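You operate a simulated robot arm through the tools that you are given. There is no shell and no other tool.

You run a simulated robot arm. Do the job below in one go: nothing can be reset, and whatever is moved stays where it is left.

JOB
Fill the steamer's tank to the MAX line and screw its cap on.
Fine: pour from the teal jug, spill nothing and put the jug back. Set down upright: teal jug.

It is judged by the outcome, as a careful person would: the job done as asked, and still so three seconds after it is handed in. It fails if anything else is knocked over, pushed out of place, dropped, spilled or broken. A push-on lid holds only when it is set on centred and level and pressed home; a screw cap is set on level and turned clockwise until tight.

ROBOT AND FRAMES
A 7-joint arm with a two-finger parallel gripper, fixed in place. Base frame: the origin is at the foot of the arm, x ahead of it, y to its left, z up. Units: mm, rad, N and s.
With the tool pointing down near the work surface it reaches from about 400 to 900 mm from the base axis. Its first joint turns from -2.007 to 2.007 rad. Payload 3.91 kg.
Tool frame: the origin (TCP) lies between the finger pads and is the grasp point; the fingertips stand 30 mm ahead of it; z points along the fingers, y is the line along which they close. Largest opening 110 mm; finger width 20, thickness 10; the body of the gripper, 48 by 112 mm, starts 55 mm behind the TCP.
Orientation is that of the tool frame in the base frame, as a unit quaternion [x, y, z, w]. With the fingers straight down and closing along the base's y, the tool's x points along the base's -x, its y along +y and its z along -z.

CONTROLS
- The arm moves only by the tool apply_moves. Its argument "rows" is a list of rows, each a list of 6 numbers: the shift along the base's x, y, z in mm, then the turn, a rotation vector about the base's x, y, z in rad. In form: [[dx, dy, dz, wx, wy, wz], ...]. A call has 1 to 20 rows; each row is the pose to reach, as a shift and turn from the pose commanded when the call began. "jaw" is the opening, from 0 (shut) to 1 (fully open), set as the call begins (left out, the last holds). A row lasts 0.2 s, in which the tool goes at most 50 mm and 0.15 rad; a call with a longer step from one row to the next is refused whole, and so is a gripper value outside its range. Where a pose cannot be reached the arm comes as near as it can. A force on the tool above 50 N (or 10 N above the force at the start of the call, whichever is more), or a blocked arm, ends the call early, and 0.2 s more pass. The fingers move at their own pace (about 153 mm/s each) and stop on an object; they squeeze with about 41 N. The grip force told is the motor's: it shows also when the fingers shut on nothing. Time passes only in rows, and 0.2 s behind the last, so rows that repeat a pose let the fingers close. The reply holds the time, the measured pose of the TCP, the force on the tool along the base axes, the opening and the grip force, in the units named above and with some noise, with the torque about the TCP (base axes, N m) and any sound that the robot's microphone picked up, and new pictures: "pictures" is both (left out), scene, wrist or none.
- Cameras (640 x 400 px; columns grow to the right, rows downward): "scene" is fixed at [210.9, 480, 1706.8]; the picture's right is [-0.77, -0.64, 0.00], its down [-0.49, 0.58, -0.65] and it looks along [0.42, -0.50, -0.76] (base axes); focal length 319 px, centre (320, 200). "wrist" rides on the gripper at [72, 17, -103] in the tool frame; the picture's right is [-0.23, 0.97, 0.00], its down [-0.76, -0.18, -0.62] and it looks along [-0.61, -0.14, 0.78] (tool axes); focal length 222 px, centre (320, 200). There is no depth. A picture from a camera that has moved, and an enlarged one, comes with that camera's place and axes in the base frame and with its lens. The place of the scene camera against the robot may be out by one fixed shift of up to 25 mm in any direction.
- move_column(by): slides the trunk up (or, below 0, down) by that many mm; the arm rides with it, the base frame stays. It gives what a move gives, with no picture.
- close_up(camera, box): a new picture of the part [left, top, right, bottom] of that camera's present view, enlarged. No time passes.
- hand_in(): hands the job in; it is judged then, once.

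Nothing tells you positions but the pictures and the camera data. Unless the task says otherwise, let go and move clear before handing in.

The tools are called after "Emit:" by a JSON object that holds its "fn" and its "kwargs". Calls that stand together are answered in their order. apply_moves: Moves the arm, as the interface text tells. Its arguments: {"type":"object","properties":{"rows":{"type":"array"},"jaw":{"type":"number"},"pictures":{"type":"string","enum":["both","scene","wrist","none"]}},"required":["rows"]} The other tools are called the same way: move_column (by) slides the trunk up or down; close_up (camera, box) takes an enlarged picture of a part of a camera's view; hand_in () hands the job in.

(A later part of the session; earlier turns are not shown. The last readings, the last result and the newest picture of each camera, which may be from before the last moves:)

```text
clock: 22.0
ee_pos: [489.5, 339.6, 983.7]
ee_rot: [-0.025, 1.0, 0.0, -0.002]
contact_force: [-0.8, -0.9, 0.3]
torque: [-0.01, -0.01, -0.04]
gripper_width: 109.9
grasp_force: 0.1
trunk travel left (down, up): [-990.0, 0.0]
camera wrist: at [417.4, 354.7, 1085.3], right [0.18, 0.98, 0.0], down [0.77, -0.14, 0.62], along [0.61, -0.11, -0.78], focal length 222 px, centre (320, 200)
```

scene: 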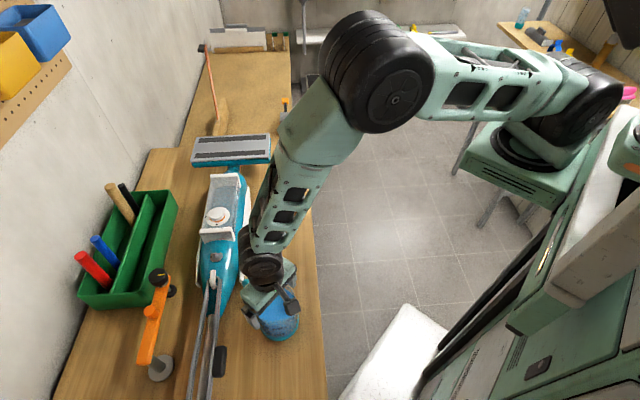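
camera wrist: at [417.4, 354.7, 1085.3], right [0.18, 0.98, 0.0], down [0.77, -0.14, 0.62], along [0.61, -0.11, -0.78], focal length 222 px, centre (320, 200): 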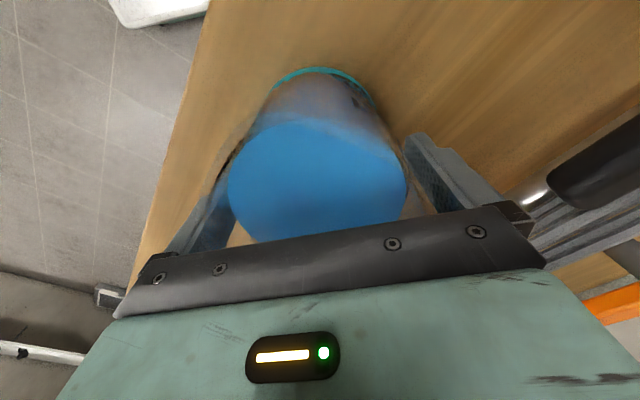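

No contact on the way down. I'll close in small steps so the jug isn't knocked.

Emit:
{"fn": "apply_moves", "kwargs": {"rows": [[0, 0, 0, 0, 0, 0], [0, 0, 0, 0, 0, 0]], "jaw": 0.9, "pictures": "none"}}

Emit:
{"fn": "apply_moves", "kwargs": {"rows": [[0, 0, 0, 0, 0, 0], [0, 0, 0, 0, 0, 0]], "jaw": 0.86, "pictures": "none"}}

Emit:
{"fn": "apply_moves", "kwargs": {"rows": [[0, 0, 0, 0, 0, 0], [0, 0, 0, 0, 0, 0]], "jaw": 0.82, "pictures": "wrist"}}

```text
clock: 22.6
ee_pos: [488.7, 339.6, 982.7]
ee_rot: [-0.025, 1.0, 0.0, -0.001]
contact_force: [-0.1, -0.1, 0.3]
torque: [0.0, -0.02, -0.01]
gripper_width: 98.7
grasp_force: 0.1
trunk travel left (down, up): [-990.0, 0.0]
```

```text
clock: 23.2
ee_pos: [490.0, 339.5, 983.0]
ee_rot: [-0.025, 1.0, -0.001, -0.002]
contact_force: [-0.1, 0.2, -0.1]
torque: [0.0, -0.03, 0.01]
gripper_width: 94.7
grasp_force: 0.1
trunk travel left (down, up): [-990.0, 0.0]
```

```text
clock: 23.8
ee_pos: [489.8, 340.7, 982.3]
ee_rot: [-0.024, 1.0, -0.001, -0.002]
contact_force: [-1.0, -2.1, -0.1]
torque: [-0.03, 0.03, 0.0]
gripper_width: 91.2
grasp_force: 40.7
trunk travel left (down, up): [-990.0, 0.0]
camera wrist: at [417.3, 354.3, 1085.4], right [0.18, 0.98, 0.0], down [0.77, -0.14, 0.62], along [0.61, -0.11, -0.78], focal length 222 px, centre (320, 200)
```

wrist: 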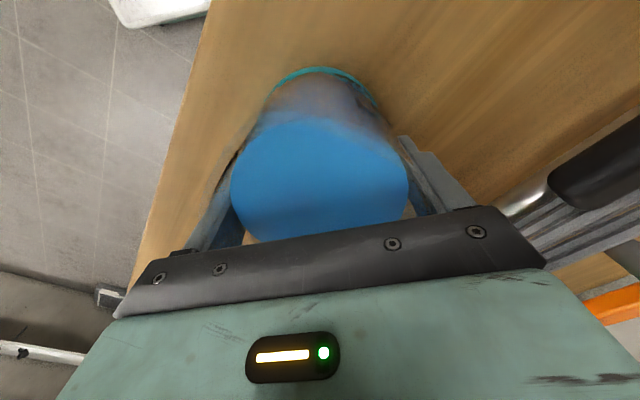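

The jug is held at 91 mm wide with 41 N. I'll lift a little and check the weight and that it hangs straight.

Emit:
{"fn": "apply_moves", "kwargs": {"rows": [[0, 0, 3, 0, 0, 0], [0, 0, 8, 0, 0, 0], [0, 0, 15, 0, 0, 0], [0, 0, 20, 0, 0, 0], [0, 0, 20, 0, 0, 0]], "jaw": 0.7, "pictures": "both"}}

Emit:
{"fn": "close_up", "kwargs": {"camera": "scene", "box": [225, 250, 325, 350]}}

```text
clock: 25.0
ee_pos: [490.8, 339.6, 1003.5]
ee_rot: [-0.025, 1.0, 0.0, -0.003]
contact_force: [-0.1, -0.4, -6.9]
torque: [-0.01, 0.11, 0.0]
gripper_width: 91.3
grasp_force: 41.8
trunk travel left (down, up): [-990.0, 0.0]
camera wrist: at [418.1, 353.8, 1105.5], right [0.18, 0.98, 0.0], down [0.77, -0.14, 0.62], along [0.61, -0.11, -0.78], focal length 222 px, centre (320, 200)
```

scene: 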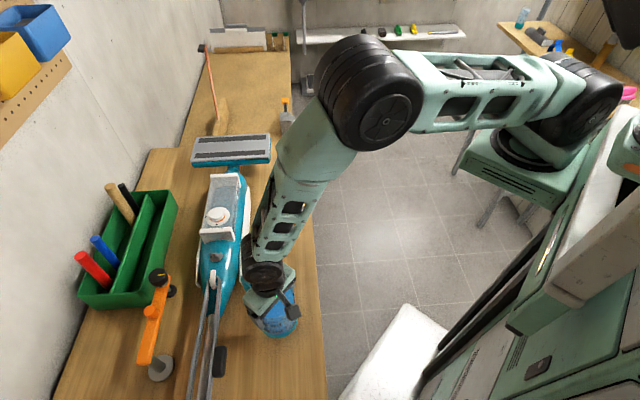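
wrist: 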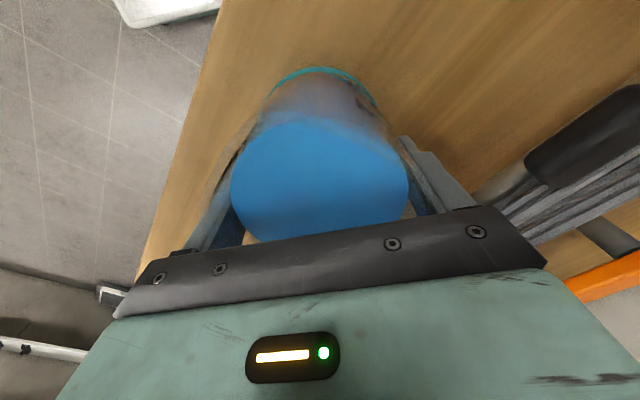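

```text
4.00 times, centred on (275, 300) of scene
camera zoom: at [210.9, 480.0, 1706.8], right [-0.77, -0.64, 0.0], down [-0.49, 0.58, -0.65], along [0.42, -0.5, -0.76], focal length 1277 px, centre (500, -200)
```

zoom: 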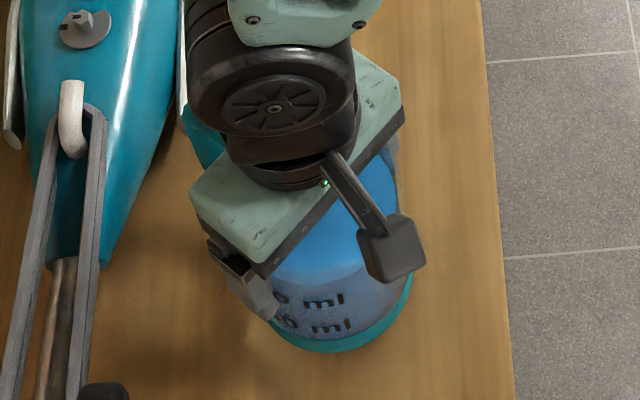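

The jug weighs about 7 N and hangs straight. I'll lift it smoothly clear of everything.

Emit:
{"fn": "apply_moves", "kwargs": {"rows": [[0, 0, 5, 0, 0, 0], [0, 0, 14, 0, 0, 0], [0, 0, 26, 0, 0, 0], [0, 0, 40, 0, 0, 0], [0, 0, 55, 0, 0, 0], [0, 0, 72, 0, 0, 0], [0, 0, 90, 0, 0, 0], [0, 0, 108, 0, 0, 0], [0, 0, 126, 0, 0, 0], [0, 0, 142, 0, 0, 0], [0, 0, 155, 0, 0, 0], [0, 0, 164, 0, 0, 0], [0, 0, 170, 0, 0, 0], [0, 0, 172, 0, 0, 0], [0, 0, 172, 0, 0, 0]], "pictures": "both"}}

```text
clock: 28.2
ee_pos: [489.9, 340.8, 1176.1]
ee_rot: [-0.025, 1.0, -0.001, -0.003]
contact_force: [-1.1, -0.2, -6.7]
torque: [-0.01, 0.18, 0.0]
gripper_width: 91.1
grasp_force: 41.1
trunk travel left (down, up): [-990.0, 0.0]
camera wrist: at [417.7, 354.9, 1278.3], right [0.18, 0.98, 0.0], down [0.77, -0.14, 0.62], along [0.61, -0.11, -0.78], focal length 222 px, centre (320, 200)
```

scene: 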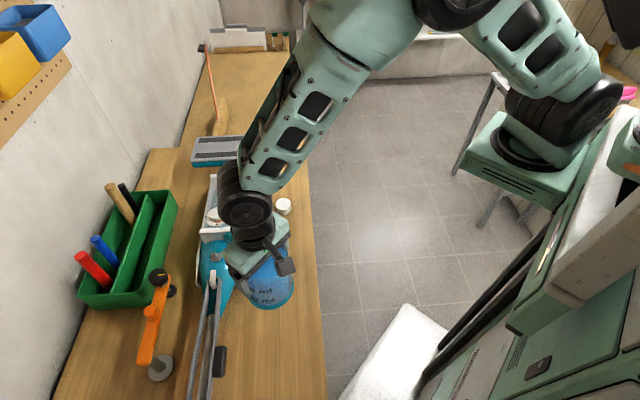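
wrist: 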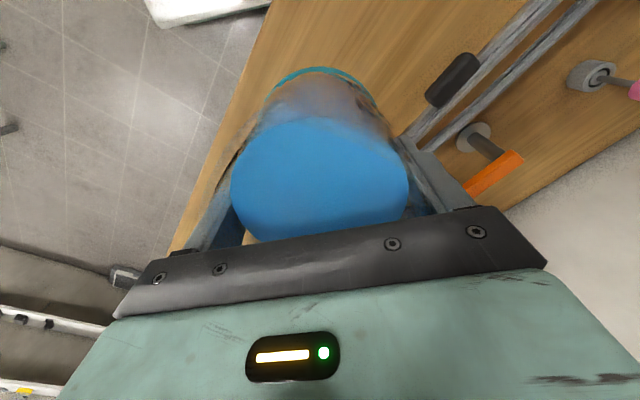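

Jug is held steady at z 1176. I'll carry it smoothly towards the wall side of the tank while yawing the spout to face the tank.

Emit:
{"fn": "apply_moves", "kwargs": {"rows": [[4, 0, 0, 0, 0, 0.012], [12, 0, 0, 0, 0, 0.035], [24, 0, 0, 0, 0, 0.07], [38, 0, 0, 0, 0, 0.112], [53, 0, 0, 0, 0, 0.156], [68, 0, 0, 0, 0, 0.2], [83, 0, 0, 0, 0, 0.244], [98, 0, 0, 0, 0, 0.288], [113, 1, 0, 0, 0, 0.332], [128, 2, 0, 0, 0, 0.376], [143, 3, 0, 0, 0, 0.42], [158, 4, 0, 0, 0, 0.464], [173, 5, 0, 0, 0, 0.508], [188, 6, 0, 0, 0, 0.553], [203, 7, 0, 0, 0, 0.597], [217, 8, 0, 0, 0, 0.638], [230, 8, 0, 0, 0, 0.676], [240, 8, 0, 0, 0, 0.705], [247, 8, 0, 0, 0, 0.726], [250, 8, 0, 0, 0, 0.735]], "pictures": "both"}}

```text
clock: 32.4
ee_pos: [739.0, 347.6, 1173.7]
ee_rot: [-0.382, 0.924, -0.001, -0.003]
contact_force: [0.8, 0.3, -7.6]
torque: [-0.12, 0.11, -0.03]
gripper_width: 91.3
grasp_force: 41.0
trunk travel left (down, up): [-990.0, 0.0]
camera wrist: at [677.0, 310.5, 1277.5], right [-0.53, 0.85, 0.0], down [0.67, 0.42, 0.62], along [0.53, 0.33, -0.79], focal length 222 px, centre (320, 200)
```

scene: 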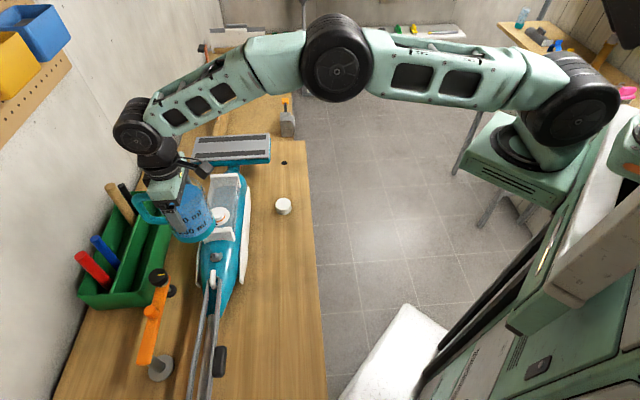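
wrist: 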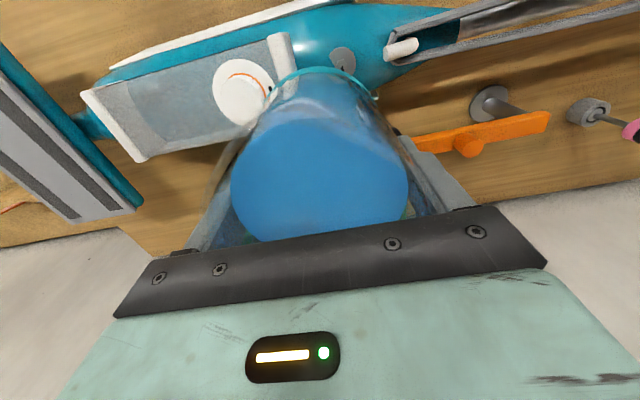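

The jug arrived level with the spout facing the tank. Next I'll tilt to 0.4 rad, below the pour threshold, while moving out to the wall side and then down.

Emit:
{"fn": "apply_moves", "kwargs": {"rows": [[4, 0, 0, 0.014, -0.014, 0], [12, -1, 0, 0.042, -0.042, 0], [22, -3, 0, 0.075, -0.075, 0], [34, -6, 0, 0.11, -0.11, 0], [46, -9, 0, 0.145, -0.145, 0], [58, -12, 0, 0.18, -0.18, 0], [68, -15, -3, 0.215, -0.215, 0], [75, -18, -8, 0.25, -0.25, 0], [79, -19, -16, 0.27, -0.27, 0], [79.5, -19, -25, 0.283, -0.283, 0], [79.5, -19, -34, 0.283, -0.283, 0], [79.5, -19, -42, 0.283, -0.283, 0], [79.5, -19, -45, 0.283, -0.283, 0], [79.5, -19, -45, 0.283, -0.283, 0]], "pictures": "both"}}

Emit:
{"fn": "close_up", "kwargs": {"camera": "scene", "box": [150, 150, 270, 250]}}

```text
clock: 35.4
ee_pos: [819.6, 330.2, 1127.5]
ee_rot: [-0.375, 0.906, 0.075, 0.181]
contact_force: [-0.3, 0.6, -6.2]
torque: [-0.13, 0.14, -0.01]
gripper_width: 91.0
grasp_force: 41.2
trunk travel left (down, up): [-990.0, 0.0]
camera wrist: at [733.2, 267.6, 1194.8], right [-0.54, 0.84, 0.09], down [0.45, 0.2, 0.87], along [0.71, 0.51, -0.49], focal length 222 px, centre (320, 200)
```

scene: 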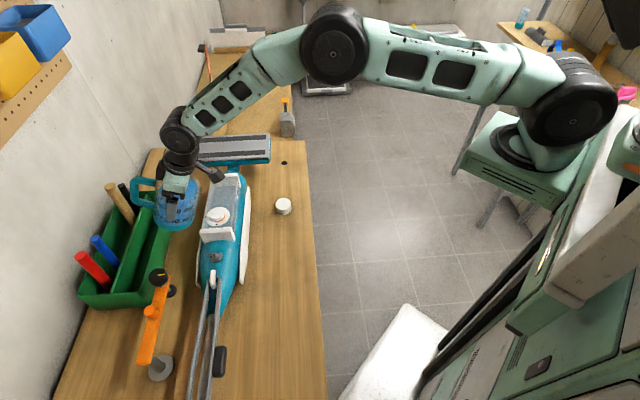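
wrist: 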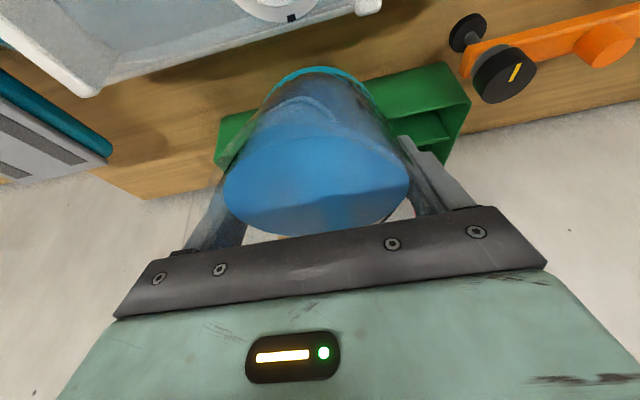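

```text
4.00 times, centred on (210, 200) of scene
camera zoom: at [210.9, 480.0, 1706.8], right [-0.77, -0.64, 0.0], down [-0.49, 0.58, -0.65], along [0.42, -0.5, -0.76], focal length 1277 px, centre (760, 200)
```

zoom: 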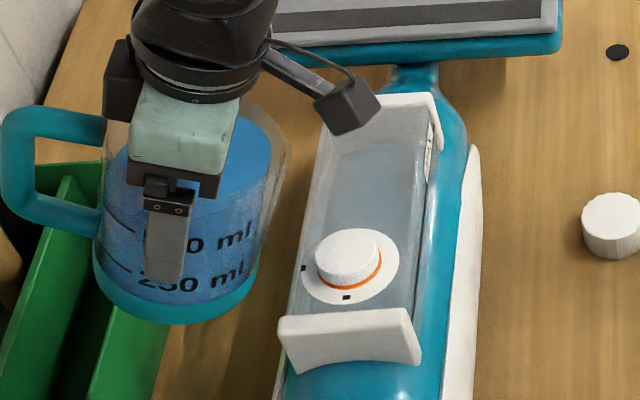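

The scene view confirms my lip estimate: the spout sits above the neck, just on the near side of its centre. I'll lower straight down about 50 mm, still below pouring tilt.

Emit:
{"fn": "apply_moves", "kwargs": {"rows": [[0, 0, -6, 0, 0, 0], [0, 0, -15, 0, 0, 0], [0, 0, -25, 0, 0, 0], [0, 0, -35, 0, 0, 0], [-0.5, -1, -44, 0, 0, 0], [-1, -1.5, -50, 0, 0, 0], [-1, -1.5, -53, 0, 0, 0], [-1, -1.5, -53, 0, 0, 0]], "pictures": "both"}}

Emit:
{"fn": "close_up", "kwargs": {"camera": "scene", "box": [150, 150, 270, 250]}}

```text
clock: 37.2
ee_pos: [818.4, 328.4, 1076.4]
ee_rot: [-0.375, 0.906, 0.076, 0.183]
contact_force: [2.7, 3.1, -3.6]
torque: [-0.17, 0.11, 0.02]
gripper_width: 91.4
grasp_force: 41.0
trunk travel left (down, up): [-990.0, 0.0]
camera wrist: at [730.9, 266.9, 1143.8], right [-0.54, 0.84, 0.09], down [0.45, 0.2, 0.87], along [0.71, 0.51, -0.49], focal length 222 px, centre (320, 200)
```

scene: 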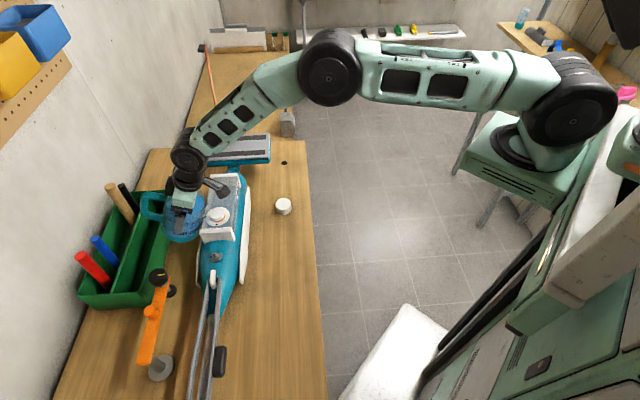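
wrist: 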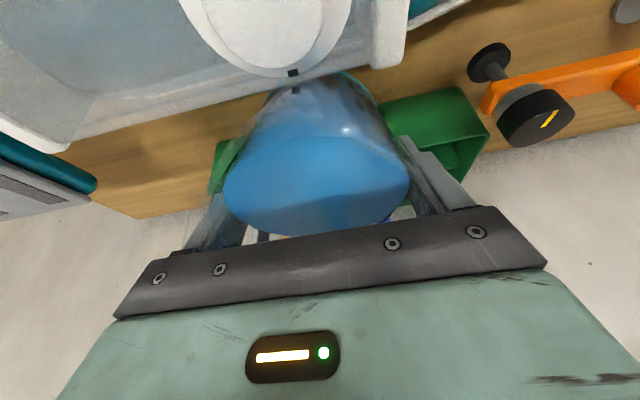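

```text
4.00 times, centred on (210, 200) of scene
camera zoom: at [210.9, 480.0, 1706.8], right [-0.77, -0.64, 0.0], down [-0.49, 0.58, -0.65], along [0.42, -0.5, -0.76], focal length 1277 px, centre (760, 200)
```

zoom: 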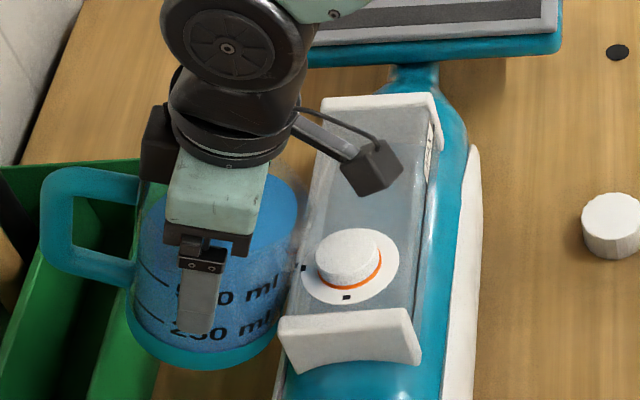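

The force reading shifted, suggesting the jug's side is just touching the tank's white end block. I'll raise it, then yaw the pour line slightly towards the head side to clear that block.

Emit:
{"fn": "apply_moves", "kwargs": {"rows": [[1, 1, 5, 0, 0, 0], [2.5, 2.5, 13, 0, 0, 0], [3, 3, 22, 0, 0, 0], [4, 2, 26, 0, 0, 0], [5, 0, 27, 0, 0, -0.03], [7, -4, 27, 0, 0, -0.08], [9, -7, 26, 0, 0, -0.13], [10.5, -9.5, 25, 0, 0, -0.18], [11, -10.5, 24, 0, 0, -0.2], [11, -10.5, 24, 0, 0, -0.2]], "pictures": "both"}}

Emit:
{"fn": "close_up", "kwargs": {"camera": "scene", "box": [150, 150, 270, 250]}}

```text
clock: 39.4
ee_pos: [828.9, 317.2, 1101.5]
ee_rot: [-0.283, 0.939, 0.057, 0.188]
contact_force: [-0.7, -0.4, -7.0]
torque: [-0.14, 0.16, -0.01]
gripper_width: 90.8
grasp_force: 41.1
trunk travel left (down, up): [-990.0, 0.0]
camera wrist: at [731.2, 273.4, 1167.0], right [-0.36, 0.93, 0.09], down [0.48, 0.11, 0.87], along [0.8, 0.36, -0.49], focal length 222 px, centre (320, 200)
```

scene: 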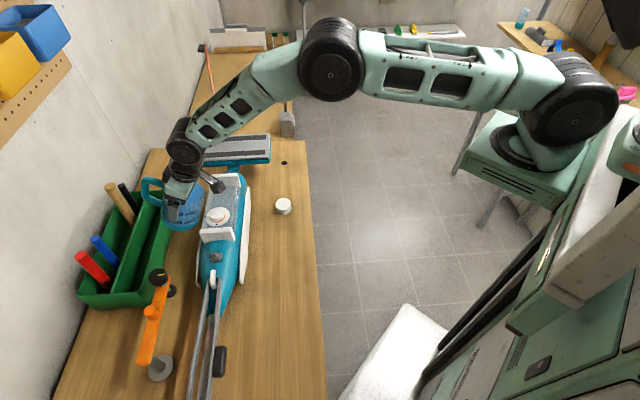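
wrist: 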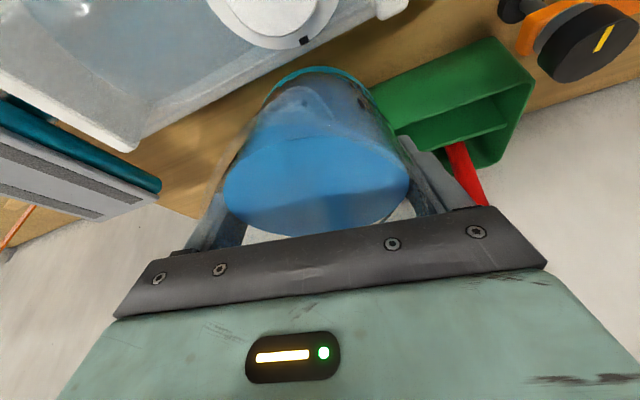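

```text
4.00 times, centred on (210, 200) of scene
camera zoom: at [210.9, 480.0, 1706.8], right [-0.77, -0.64, 0.0], down [-0.49, 0.58, -0.65], along [0.42, -0.5, -0.76], focal length 1277 px, centre (760, 200)
```

zoom: 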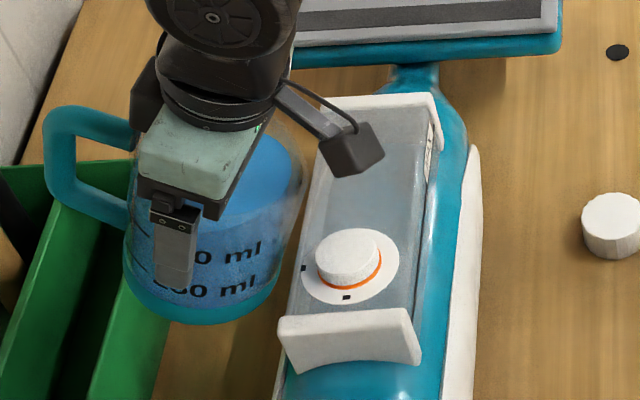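

Contact is gone and the tank hasn't moved. I'll tilt to 0.5 rad with the spout lowered to about 33 mm above the neck, and watch for the first flow.

Emit:
{"fn": "apply_moves", "kwargs": {"rows": [[0, 0, -6, 0.01, -0.015, 0], [0.3, 0.2, -14, 0.02, -0.03, 0], [0.6, 0.4, -21, 0.03, -0.045, 0], [0.8, 0.5, -26, 0.042, -0.063, 0], [1, 0.6, -28, 0.055, -0.083, 0], [1, 0.6, -28, 0.055, -0.083, 0]], "pictures": "both"}}

Emit:
{"fn": "close_up", "kwargs": {"camera": "scene", "box": [150, 150, 270, 250]}}

```text
clock: 40.8
ee_pos: [829.5, 318.3, 1072.0]
ee_rot: [-0.279, 0.929, 0.071, 0.234]
contact_force: [0.2, 0.0, -6.2]
torque: [-0.11, 0.21, -0.01]
gripper_width: 90.9
grasp_force: 40.5
trunk travel left (down, up): [-990.0, 0.0]
camera wrist: at [727.2, 270.7, 1127.8], right [-0.37, 0.92, 0.11], down [0.41, 0.06, 0.91], along [0.83, 0.38, -0.4], focal length 222 px, centre (320, 200)
```

scene: 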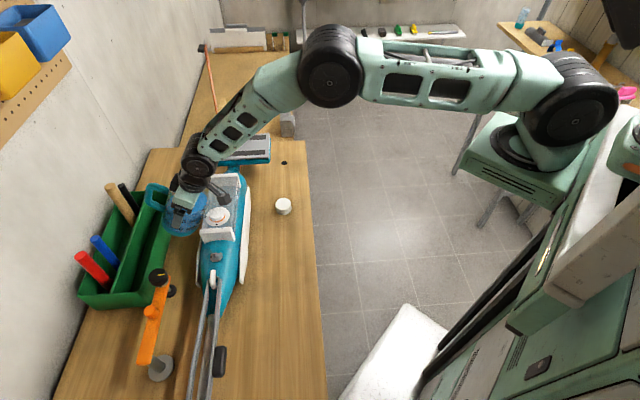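
wrist: 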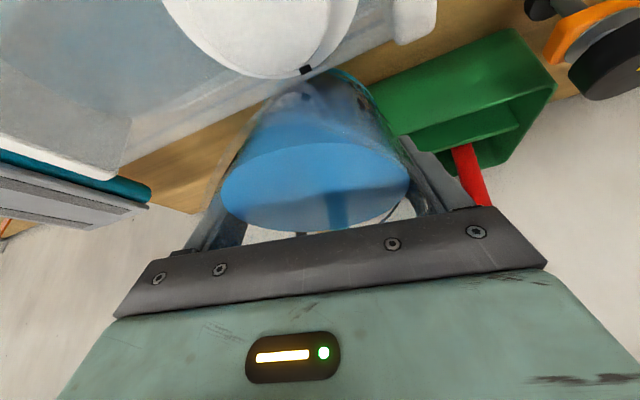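

```text
4.00 times, centred on (210, 200) of scene
camera zoom: at [210.9, 480.0, 1706.8], right [-0.77, -0.64, 0.0], down [-0.49, 0.58, -0.65], along [0.42, -0.5, -0.76], focal length 1277 px, centre (760, 200)
```

zoom: 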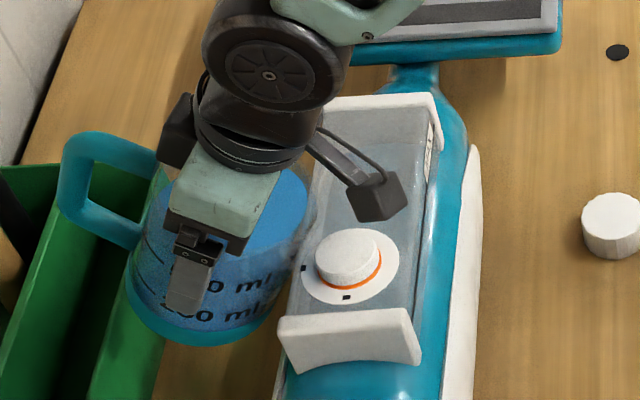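

No flow yet at 0.49 rad. Let me check the spout's line-up with the neck in the wrist view.

Emit:
{"fn": "close_up", "kwargs": {"camera": "wrist", "box": [150, 0, 450, 190]}}

Emit:
{"fn": "close_up", "kwargs": {"camera": "scene", "box": [195, 185, 245, 225]}}

```text
2.11 times, centred on (300, 95) of wrist
camera zoom: at [727.2, 270.7, 1127.8], right [-0.37, 0.92, 0.11], down [0.41, 0.06, 0.91], along [0.83, 0.38, -0.4], focal length 468 px, centre (362, 421)
```

zoom: 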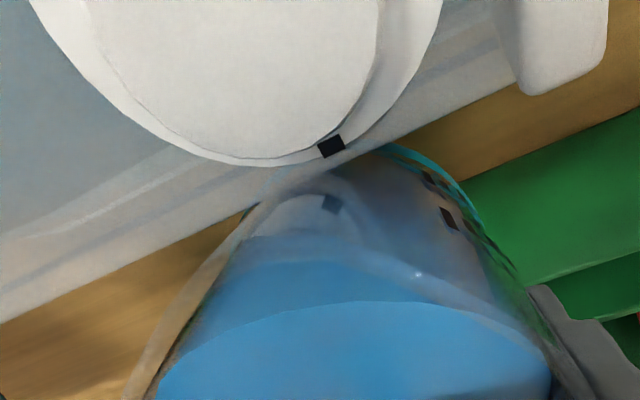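

```text
10.00 times, centred on (220, 205) of scene
camera zoom: at [210.9, 480.0, 1706.8], right [-0.77, -0.64, 0.0], down [-0.49, 0.58, -0.65], along [0.42, -0.5, -0.76], focal length 3193 px, centre (1320, 150)
```

zoom: 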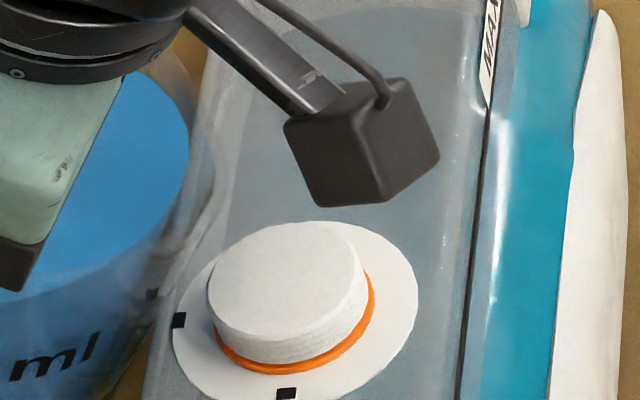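

The spout tip is about 10 mm short of the neck's centre on the jug side and about 32 mm above it, which suits a slow pour. I'll tilt a little more and watch for flow.

Emit:
{"fn": "apply_moves", "kwargs": {"rows": [[-0.7, -0.5, 1.6, 0.0138, -0.0208, 0], [-1.4, -0.9, 3.2, 0.0276, -0.0417, 0], [-1.4, -0.9, 3.2, 0.0276, -0.0417, 0]], "pictures": "scene"}}

Emit:
{"fn": "close_up", "kwargs": {"camera": "scene", "box": [175, 165, 265, 245]}}

```text
clock: 41.6
ee_pos: [828.5, 317.7, 1075.8]
ee_rot: [-0.278, 0.922, 0.078, 0.257]
contact_force: [-0.1, 0.5, -6.7]
torque: [-0.12, 0.21, 0.0]
gripper_width: 91.0
grasp_force: 41.1
trunk travel left (down, up): [-990.0, 0.0]
```

scene: 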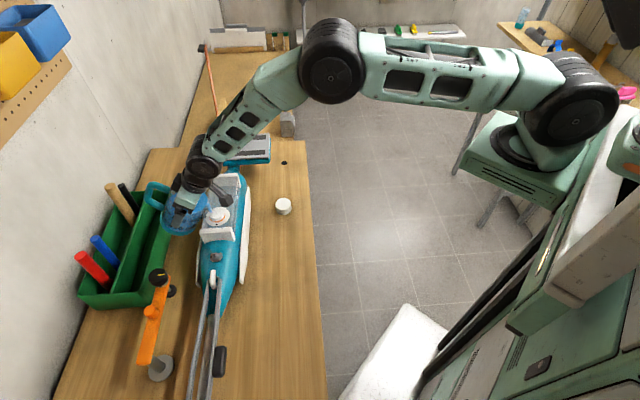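

```text
5.00 times, centred on (220, 205) of scene
camera zoom: at [210.9, 480.0, 1706.8], right [-0.77, -0.64, 0.0], down [-0.49, 0.58, -0.65], along [0.42, -0.5, -0.76], focal length 1596 px, centre (820, 175)
```

zoom: 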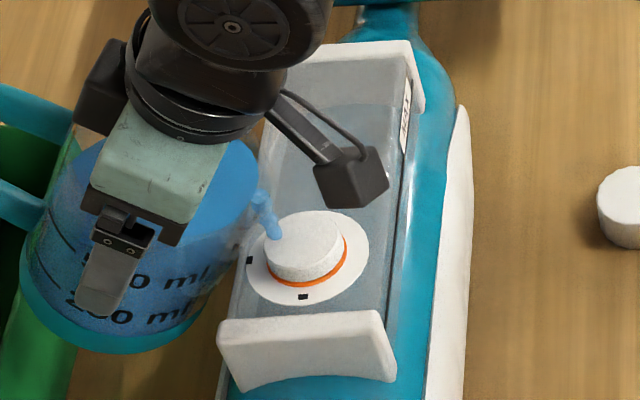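

Water has begun to flow and lands on the near part of the neck top. I'll shift the spout about 9 mm further over to bring the stream to the centre.

Emit:
{"fn": "apply_moves", "kwargs": {"rows": [[-7.5, -5, 3, 0, 0, 0]], "pictures": "scene"}}

Emit:
{"fn": "close_up", "kwargs": {"camera": "scene", "box": [175, 165, 265, 245]}}

Emit:
{"fn": "close_up", "kwargs": {"camera": "scene", "box": [200, 190, 240, 225]}}

```text
clock: 42.0
ee_pos: [821.5, 315.1, 1082.9]
ee_rot: [-0.277, 0.921, 0.079, 0.261]
contact_force: [9.6, 9.0, 0.8]
torque: [0.13, -0.04, -0.04]
gripper_width: 90.9
grasp_force: 40.8
trunk travel left (down, up): [-990.0, 0.0]
```

scene: 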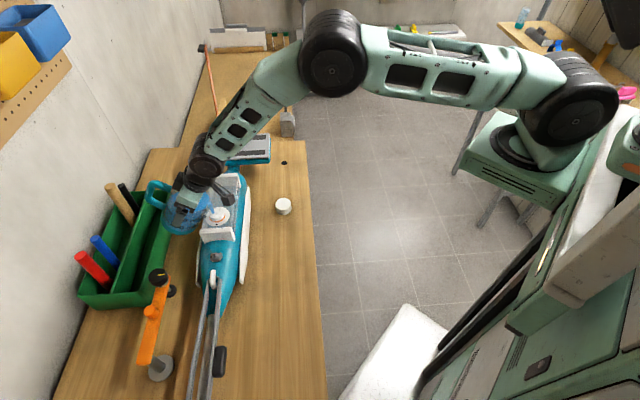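

```text
5.00 times, centred on (220, 205) of scene
camera zoom: at [210.9, 480.0, 1706.8], right [-0.77, -0.64, 0.0], down [-0.49, 0.58, -0.65], along [0.42, -0.5, -0.76], focal length 1596 px, centre (820, 175)
```

zoom: 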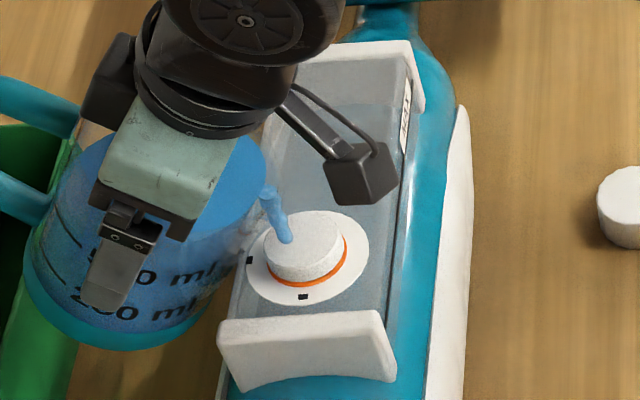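

```text
11.43 times, centred on (220, 208) of scene
camera zoom: at [210.9, 480.0, 1706.8], right [-0.77, -0.64, 0.0], down [-0.49, 0.58, -0.65], along [0.42, -0.5, -0.76], focal length 3649 px, centre (1463, 114)
```

zoom: 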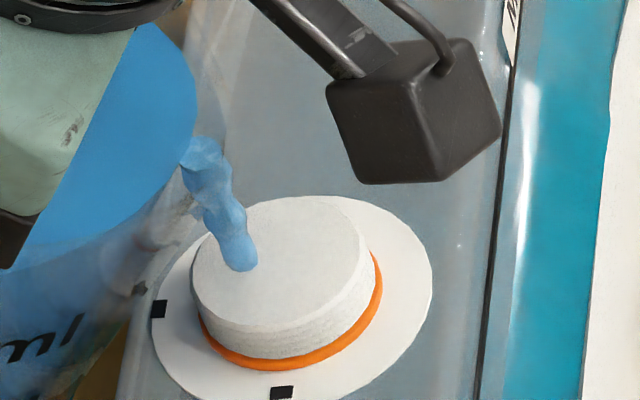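

The stream now lands nearer the centre, but the jug's side is pressing on the tank edge. I'll raise it straight away to clear that contact.

Emit:
{"fn": "apply_moves", "kwargs": {"rows": [[1, 0.7, 8, 0, 0, 0], [1.5, 1, 15, 0, 0, 0]], "pictures": "scene"}}

Emit:
{"fn": "close_up", "kwargs": {"camera": "scene", "box": [175, 165, 265, 245]}}

Emit:
{"fn": "close_up", "kwargs": {"camera": "scene", "box": [200, 190, 240, 225]}}

```text
clock: 42.6
ee_pos: [820.2, 312.8, 1092.0]
ee_rot: [-0.278, 0.923, 0.078, 0.255]
contact_force: [-0.1, -0.4, -6.3]
torque: [-0.11, 0.18, 0.01]
gripper_width: 90.7
grasp_force: 41.0
trunk travel left (down, up): [-990.0, 0.0]
```

scene: 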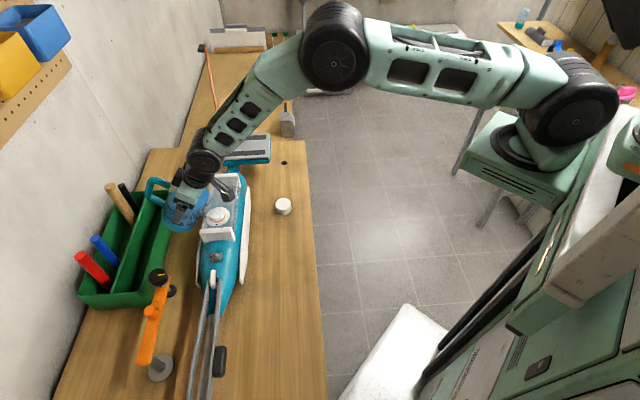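

```text
5.00 times, centred on (220, 205) of scene
camera zoom: at [210.9, 480.0, 1706.8], right [-0.77, -0.64, 0.0], down [-0.49, 0.58, -0.65], along [0.42, -0.5, -0.76], focal length 1596 px, centre (820, 175)
```

zoom: 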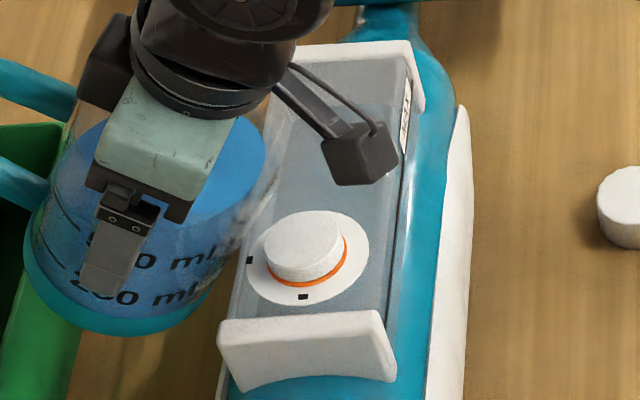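

```text
11.43 times, centred on (220, 208) of scene
camera zoom: at [210.9, 480.0, 1706.8], right [-0.77, -0.64, 0.0], down [-0.49, 0.58, -0.65], along [0.42, -0.5, -0.76], focal length 3649 px, centre (1463, 114)
```

zoom: 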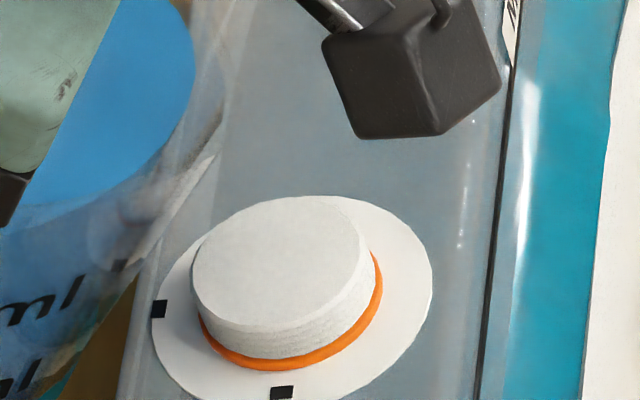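

Contact is gone, the flow has stopped and nothing is spilled. I'll tilt in small steps at this higher position and check where the stream lands.

Emit:
{"fn": "apply_moves", "kwargs": {"rows": [[0.2, 0.1, 1, 0.0166, -0.025, 0]], "pictures": "scene"}}

Emit:
{"fn": "close_up", "kwargs": {"camera": "scene", "box": [195, 175, 245, 225]}}

```text
clock: 43.0
ee_pos: [822.6, 314.3, 1094.7]
ee_rot: [-0.277, 0.918, 0.082, 0.271]
contact_force: [-0.3, -0.8, -5.7]
torque: [-0.11, 0.18, 0.0]
gripper_width: 91.0
grasp_force: 41.4
trunk travel left (down, up): [-990.0, 0.0]
```

scene: 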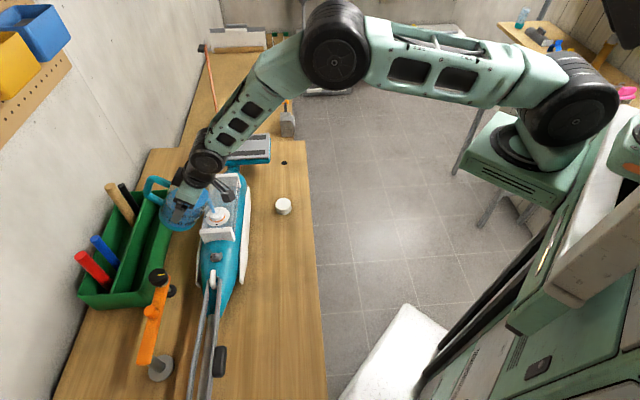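

```text
8.00 times, centred on (220, 200) of scene
camera zoom: at [210.9, 480.0, 1706.8], right [-0.77, -0.64, 0.0], down [-0.49, 0.58, -0.65], along [0.42, -0.5, -0.76], focal length 2554 px, centre (1120, 200)
```

zoom: 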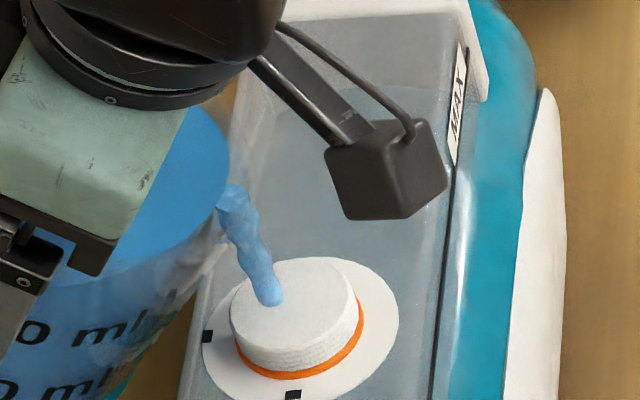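

The stream lands inside the neck, about 8 mm short of centre. I'll nudge it forward a few mm and pour a bit more while watching the tank.

Emit:
{"fn": "apply_moves", "kwargs": {"rows": [[-3, -2, 0.5, 0.0083, -0.0125, 0], [-3.5, -2.3, 1, 0.0166, -0.025, 0], [-3.5, -2.3, 1, 0.0166, -0.025, 0]], "pictures": "scene"}}

Emit:
{"fn": "close_up", "kwargs": {"camera": "scene", "box": [195, 165, 255, 235]}}

```text
clock: 43.8
ee_pos: [819.7, 312.8, 1098.2]
ee_rot: [-0.275, 0.914, 0.086, 0.286]
contact_force: [1.0, 0.2, -6.4]
torque: [-0.13, 0.17, 0.01]
gripper_width: 90.9
grasp_force: 41.2
trunk travel left (down, up): [-990.0, 0.0]
```

scene: 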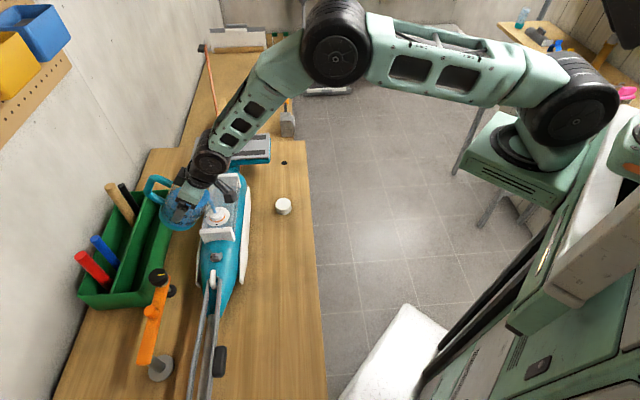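

```text
5.71 times, centred on (225, 200) of scene
camera zoom: at [210.9, 480.0, 1706.8], right [-0.77, -0.64, 0.0], down [-0.49, 0.58, -0.65], along [0.42, -0.5, -0.76], focal length 1824 px, centre (863, 200)
```

zoom: 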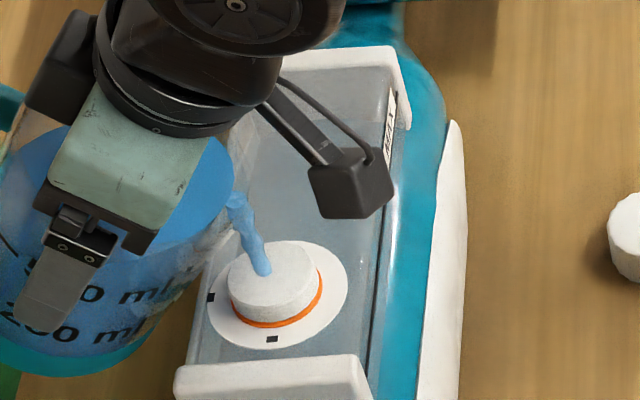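

The stream is well centred now. I'll keep pouring in small tilt steps and check the tank's level by the MAX mark.

Emit:
{"fn": "apply_moves", "kwargs": {"rows": [[0, 0, 1, 0.011, -0.0167, 0], [0, 0, 1.5, 0.022, -0.033, 0], [0, 0, 1.5, 0.022, -0.033, 0], [0, 0, 1.5, 0.022, -0.033, 0]], "pictures": "scene"}}

Emit:
{"fn": "close_up", "kwargs": {"camera": "scene", "box": [195, 165, 255, 235]}}

Emit:
{"fn": "close_up", "kwargs": {"camera": "scene", "box": [215, 165, 250, 235]}}

```text
clock: 44.8
ee_pos: [819.1, 312.7, 1099.1]
ee_rot: [-0.274, 0.908, 0.092, 0.303]
contact_force: [0.0, -0.6, -7.1]
torque: [-0.14, 0.2, -0.02]
gripper_width: 91.2
grasp_force: 41.1
trunk travel left (down, up): [-990.0, 0.0]
```

scene: 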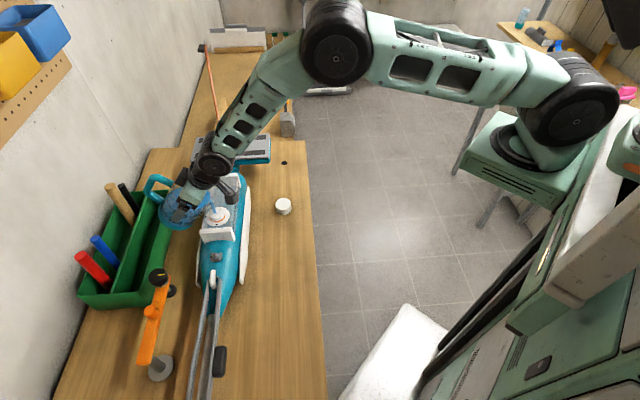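

```text
5.71 times, centred on (225, 200) of scene
camera zoom: at [210.9, 480.0, 1706.8], right [-0.77, -0.64, 0.0], down [-0.49, 0.58, -0.65], along [0.42, -0.5, -0.76], focal length 1824 px, centre (863, 200)
```

zoom: 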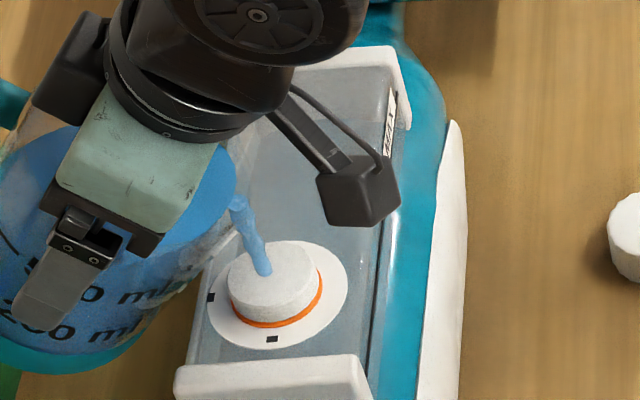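

```text
5.71 times, centred on (232, 200) of scene
camera zoom: at [210.9, 480.0, 1706.8], right [-0.77, -0.64, 0.0], down [-0.49, 0.58, -0.65], along [0.42, -0.5, -0.76], focal length 1824 px, centre (820, 200)
```

zoom: 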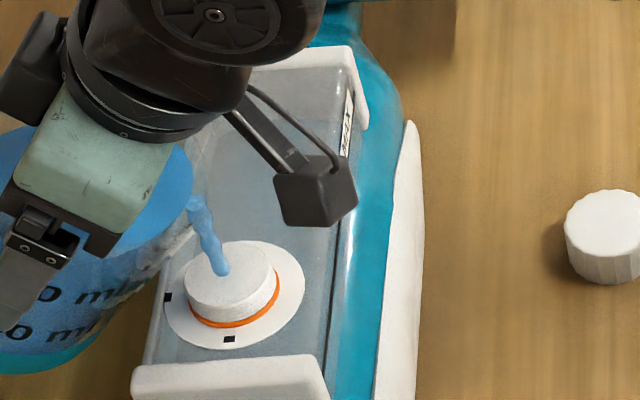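

Flow continues cleanly into the neck. I'll zoom in on the tank's side to look for a water level.

Emit:
{"fn": "close_up", "kwargs": {"camera": "scene", "box": [225, 170, 250, 190]}}

Emit:
{"fn": "close_up", "kwargs": {"camera": "scene", "box": [222, 190, 252, 232]}}

Emit:
{"fn": "close_up", "kwargs": {"camera": "wrist", "box": [100, 0, 500, 250]}}

```text
16.00 times, centred on (238, 180) of scene
camera zoom: at [210.9, 480.0, 1706.8], right [-0.77, -0.64, 0.0], down [-0.49, 0.58, -0.65], along [0.42, -0.5, -0.76], focal length 5108 px, centre (1640, 520)
```

zoom: 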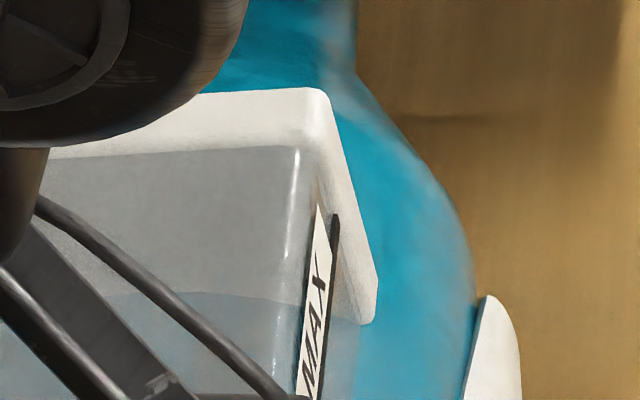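

```text
9.52 times, centred on (237, 211) of scene
camera zoom: at [210.9, 480.0, 1706.8], right [-0.77, -0.64, 0.0], down [-0.49, 0.58, -0.65], along [0.42, -0.5, -0.76], focal length 3041 px, centre (1110, 95)
```

zoom: 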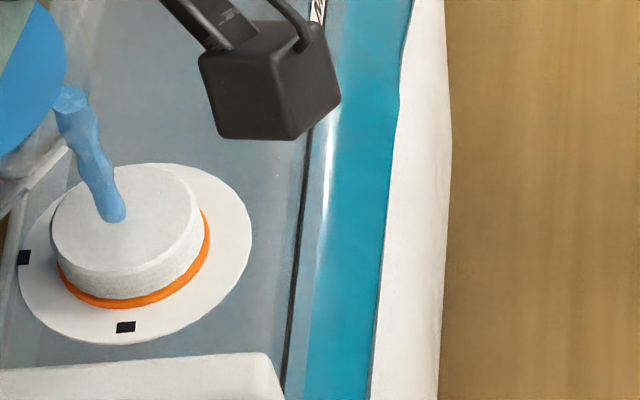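

```text
1.60 times, centred on (300, 125) of wrist
camera zoom: at [710.6, 260.5, 1136.1], right [-0.39, 0.91, 0.14], down [0.29, -0.02, 0.96], along [0.87, 0.41, -0.26], focal length 355 px, centre (352, 320)
```

zoom: 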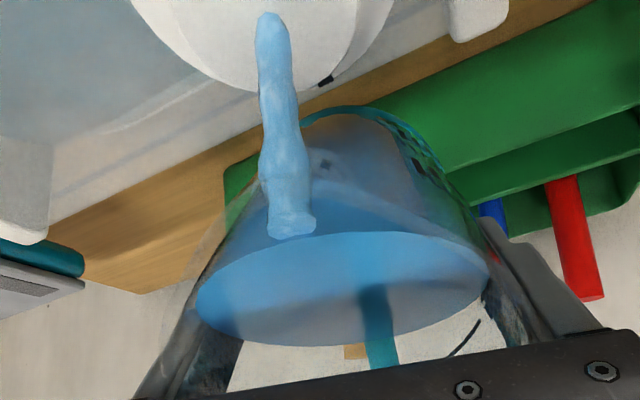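

The stream is entering the neck with nothing running down its sides. No level is visible in the tank yet, so I'll keep pouring in steps.

Emit:
{"fn": "apply_moves", "kwargs": {"rows": [[0, 0, 1, 0.014, -0.021, 0], [0, 0, 1.5, 0.028, -0.042, 0], [0, 0, 1.5, 0.028, -0.042, 0], [0, 0, 1.5, 0.028, -0.042, 0], [0, 0, 1.5, 0.028, -0.042, 0]], "pictures": "both"}}

Emit:
{"fn": "close_up", "kwargs": {"camera": "scene", "box": [195, 165, 255, 235]}}

Emit:
{"fn": "close_up", "kwargs": {"camera": "scene", "box": [225, 170, 250, 190]}}

```text
clock: 46.0
ee_pos: [819.9, 311.6, 1099.1]
ee_rot: [-0.271, 0.9, 0.098, 0.326]
contact_force: [0.5, 0.3, -5.7]
torque: [-0.15, 0.18, 0.0]
gripper_width: 91.2
grasp_force: 40.7
trunk travel left (down, up): [-990.0, 0.0]
camera wrist: at [709.7, 259.5, 1131.4], right [-0.39, 0.91, 0.15], down [0.25, -0.05, 0.97], along [0.88, 0.42, -0.21], focal length 222 px, centre (320, 200)
```

scene: 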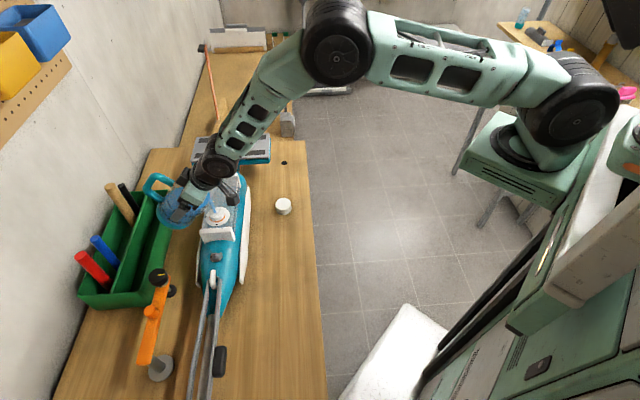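
wrist: 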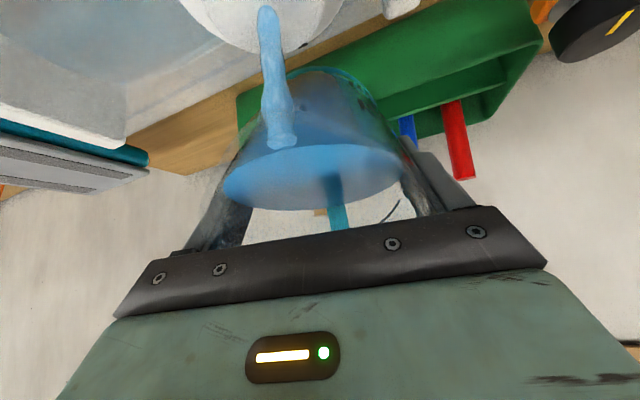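

```text
5.71 times, centred on (225, 200) of scene
camera zoom: at [210.9, 480.0, 1706.8], right [-0.77, -0.64, 0.0], down [-0.49, 0.58, -0.65], along [0.42, -0.5, -0.76], focal length 1824 px, centre (863, 200)
```

zoom: 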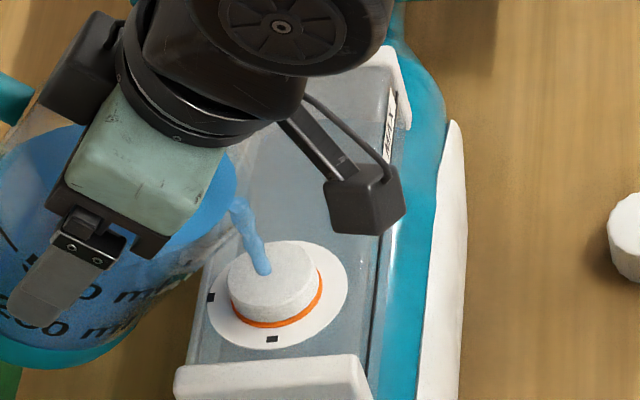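

```text
16.00 times, centred on (238, 180) of scene
camera zoom: at [210.9, 480.0, 1706.8], right [-0.77, -0.64, 0.0], down [-0.49, 0.58, -0.65], along [0.42, -0.5, -0.76], focal length 5108 px, centre (1640, 520)
```

zoom: 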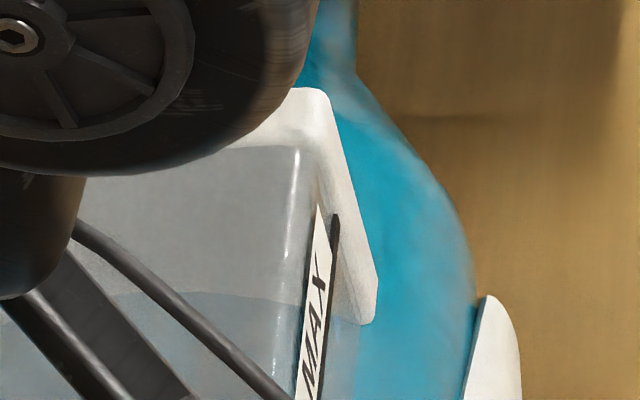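

Roughly 60–100 ml has gone in by my geometry, still with a clean stream. I'll continue in steps.

Emit:
{"fn": "apply_moves", "kwargs": {"rows": [[0, 0, 1, 0.014, -0.021, 0], [0, 0, 1.5, 0.028, -0.042, 0], [0, 0, 1.5, 0.028, -0.042, 0], [0, 0, 1.5, 0.028, -0.042, 0], [0, 0, 1.5, 0.028, -0.042, 0], [0, 0, 1.5, 0.028, -0.042, 0]], "pictures": "both"}}

Emit:
{"fn": "close_up", "kwargs": {"camera": "scene", "box": [195, 165, 255, 235]}}

Emit:
{"fn": "close_up", "kwargs": {"camera": "wrist", "box": [0, 0, 400, 250]}}

```text
clock: 47.4
ee_pos: [819.5, 312.0, 1100.2]
ee_rot: [-0.268, 0.892, 0.106, 0.349]
contact_force: [0.8, 0.2, -4.8]
torque: [-0.11, 0.16, 0.01]
gripper_width: 90.8
grasp_force: 40.9
trunk travel left (down, up): [-990.0, 0.0]
camera wrist: at [708.3, 258.7, 1125.7], right [-0.4, 0.9, 0.15], down [0.21, -0.07, 0.97], along [0.89, 0.42, -0.16], focal length 222 px, centre (320, 200)
```

scene: 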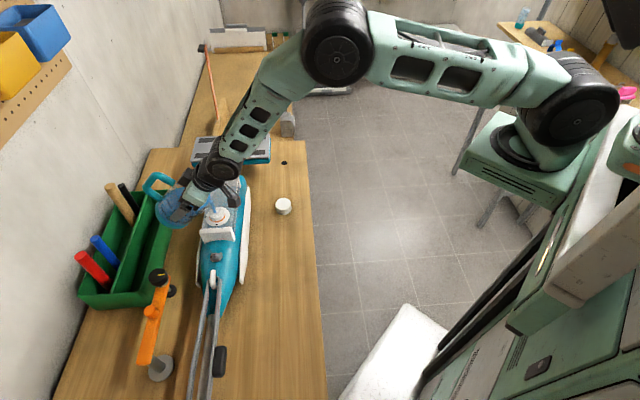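
wrist: 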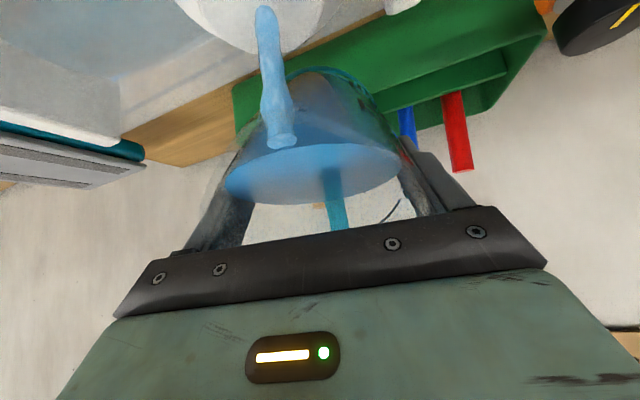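

```text
5.71 times, centred on (225, 200) of scene
camera zoom: at [210.9, 480.0, 1706.8], right [-0.77, -0.64, 0.0], down [-0.49, 0.58, -0.65], along [0.42, -0.5, -0.76], focal length 1824 px, centre (863, 200)
```

zoom: 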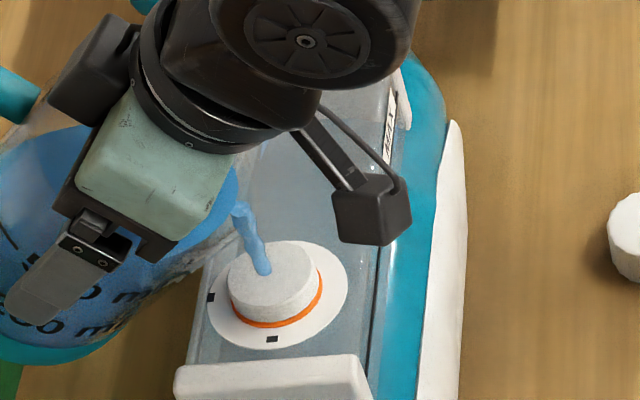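

```text
1.60 times, centred on (200, 125) of wrist
camera zoom: at [708.3, 258.7, 1125.7], right [-0.4, 0.9, 0.15], down [0.21, -0.07, 0.97], along [0.89, 0.42, -0.16], focal length 355 px, centre (512, 320)
```

zoom: 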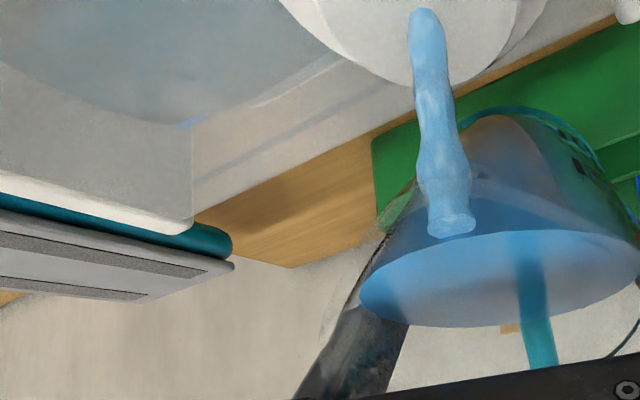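

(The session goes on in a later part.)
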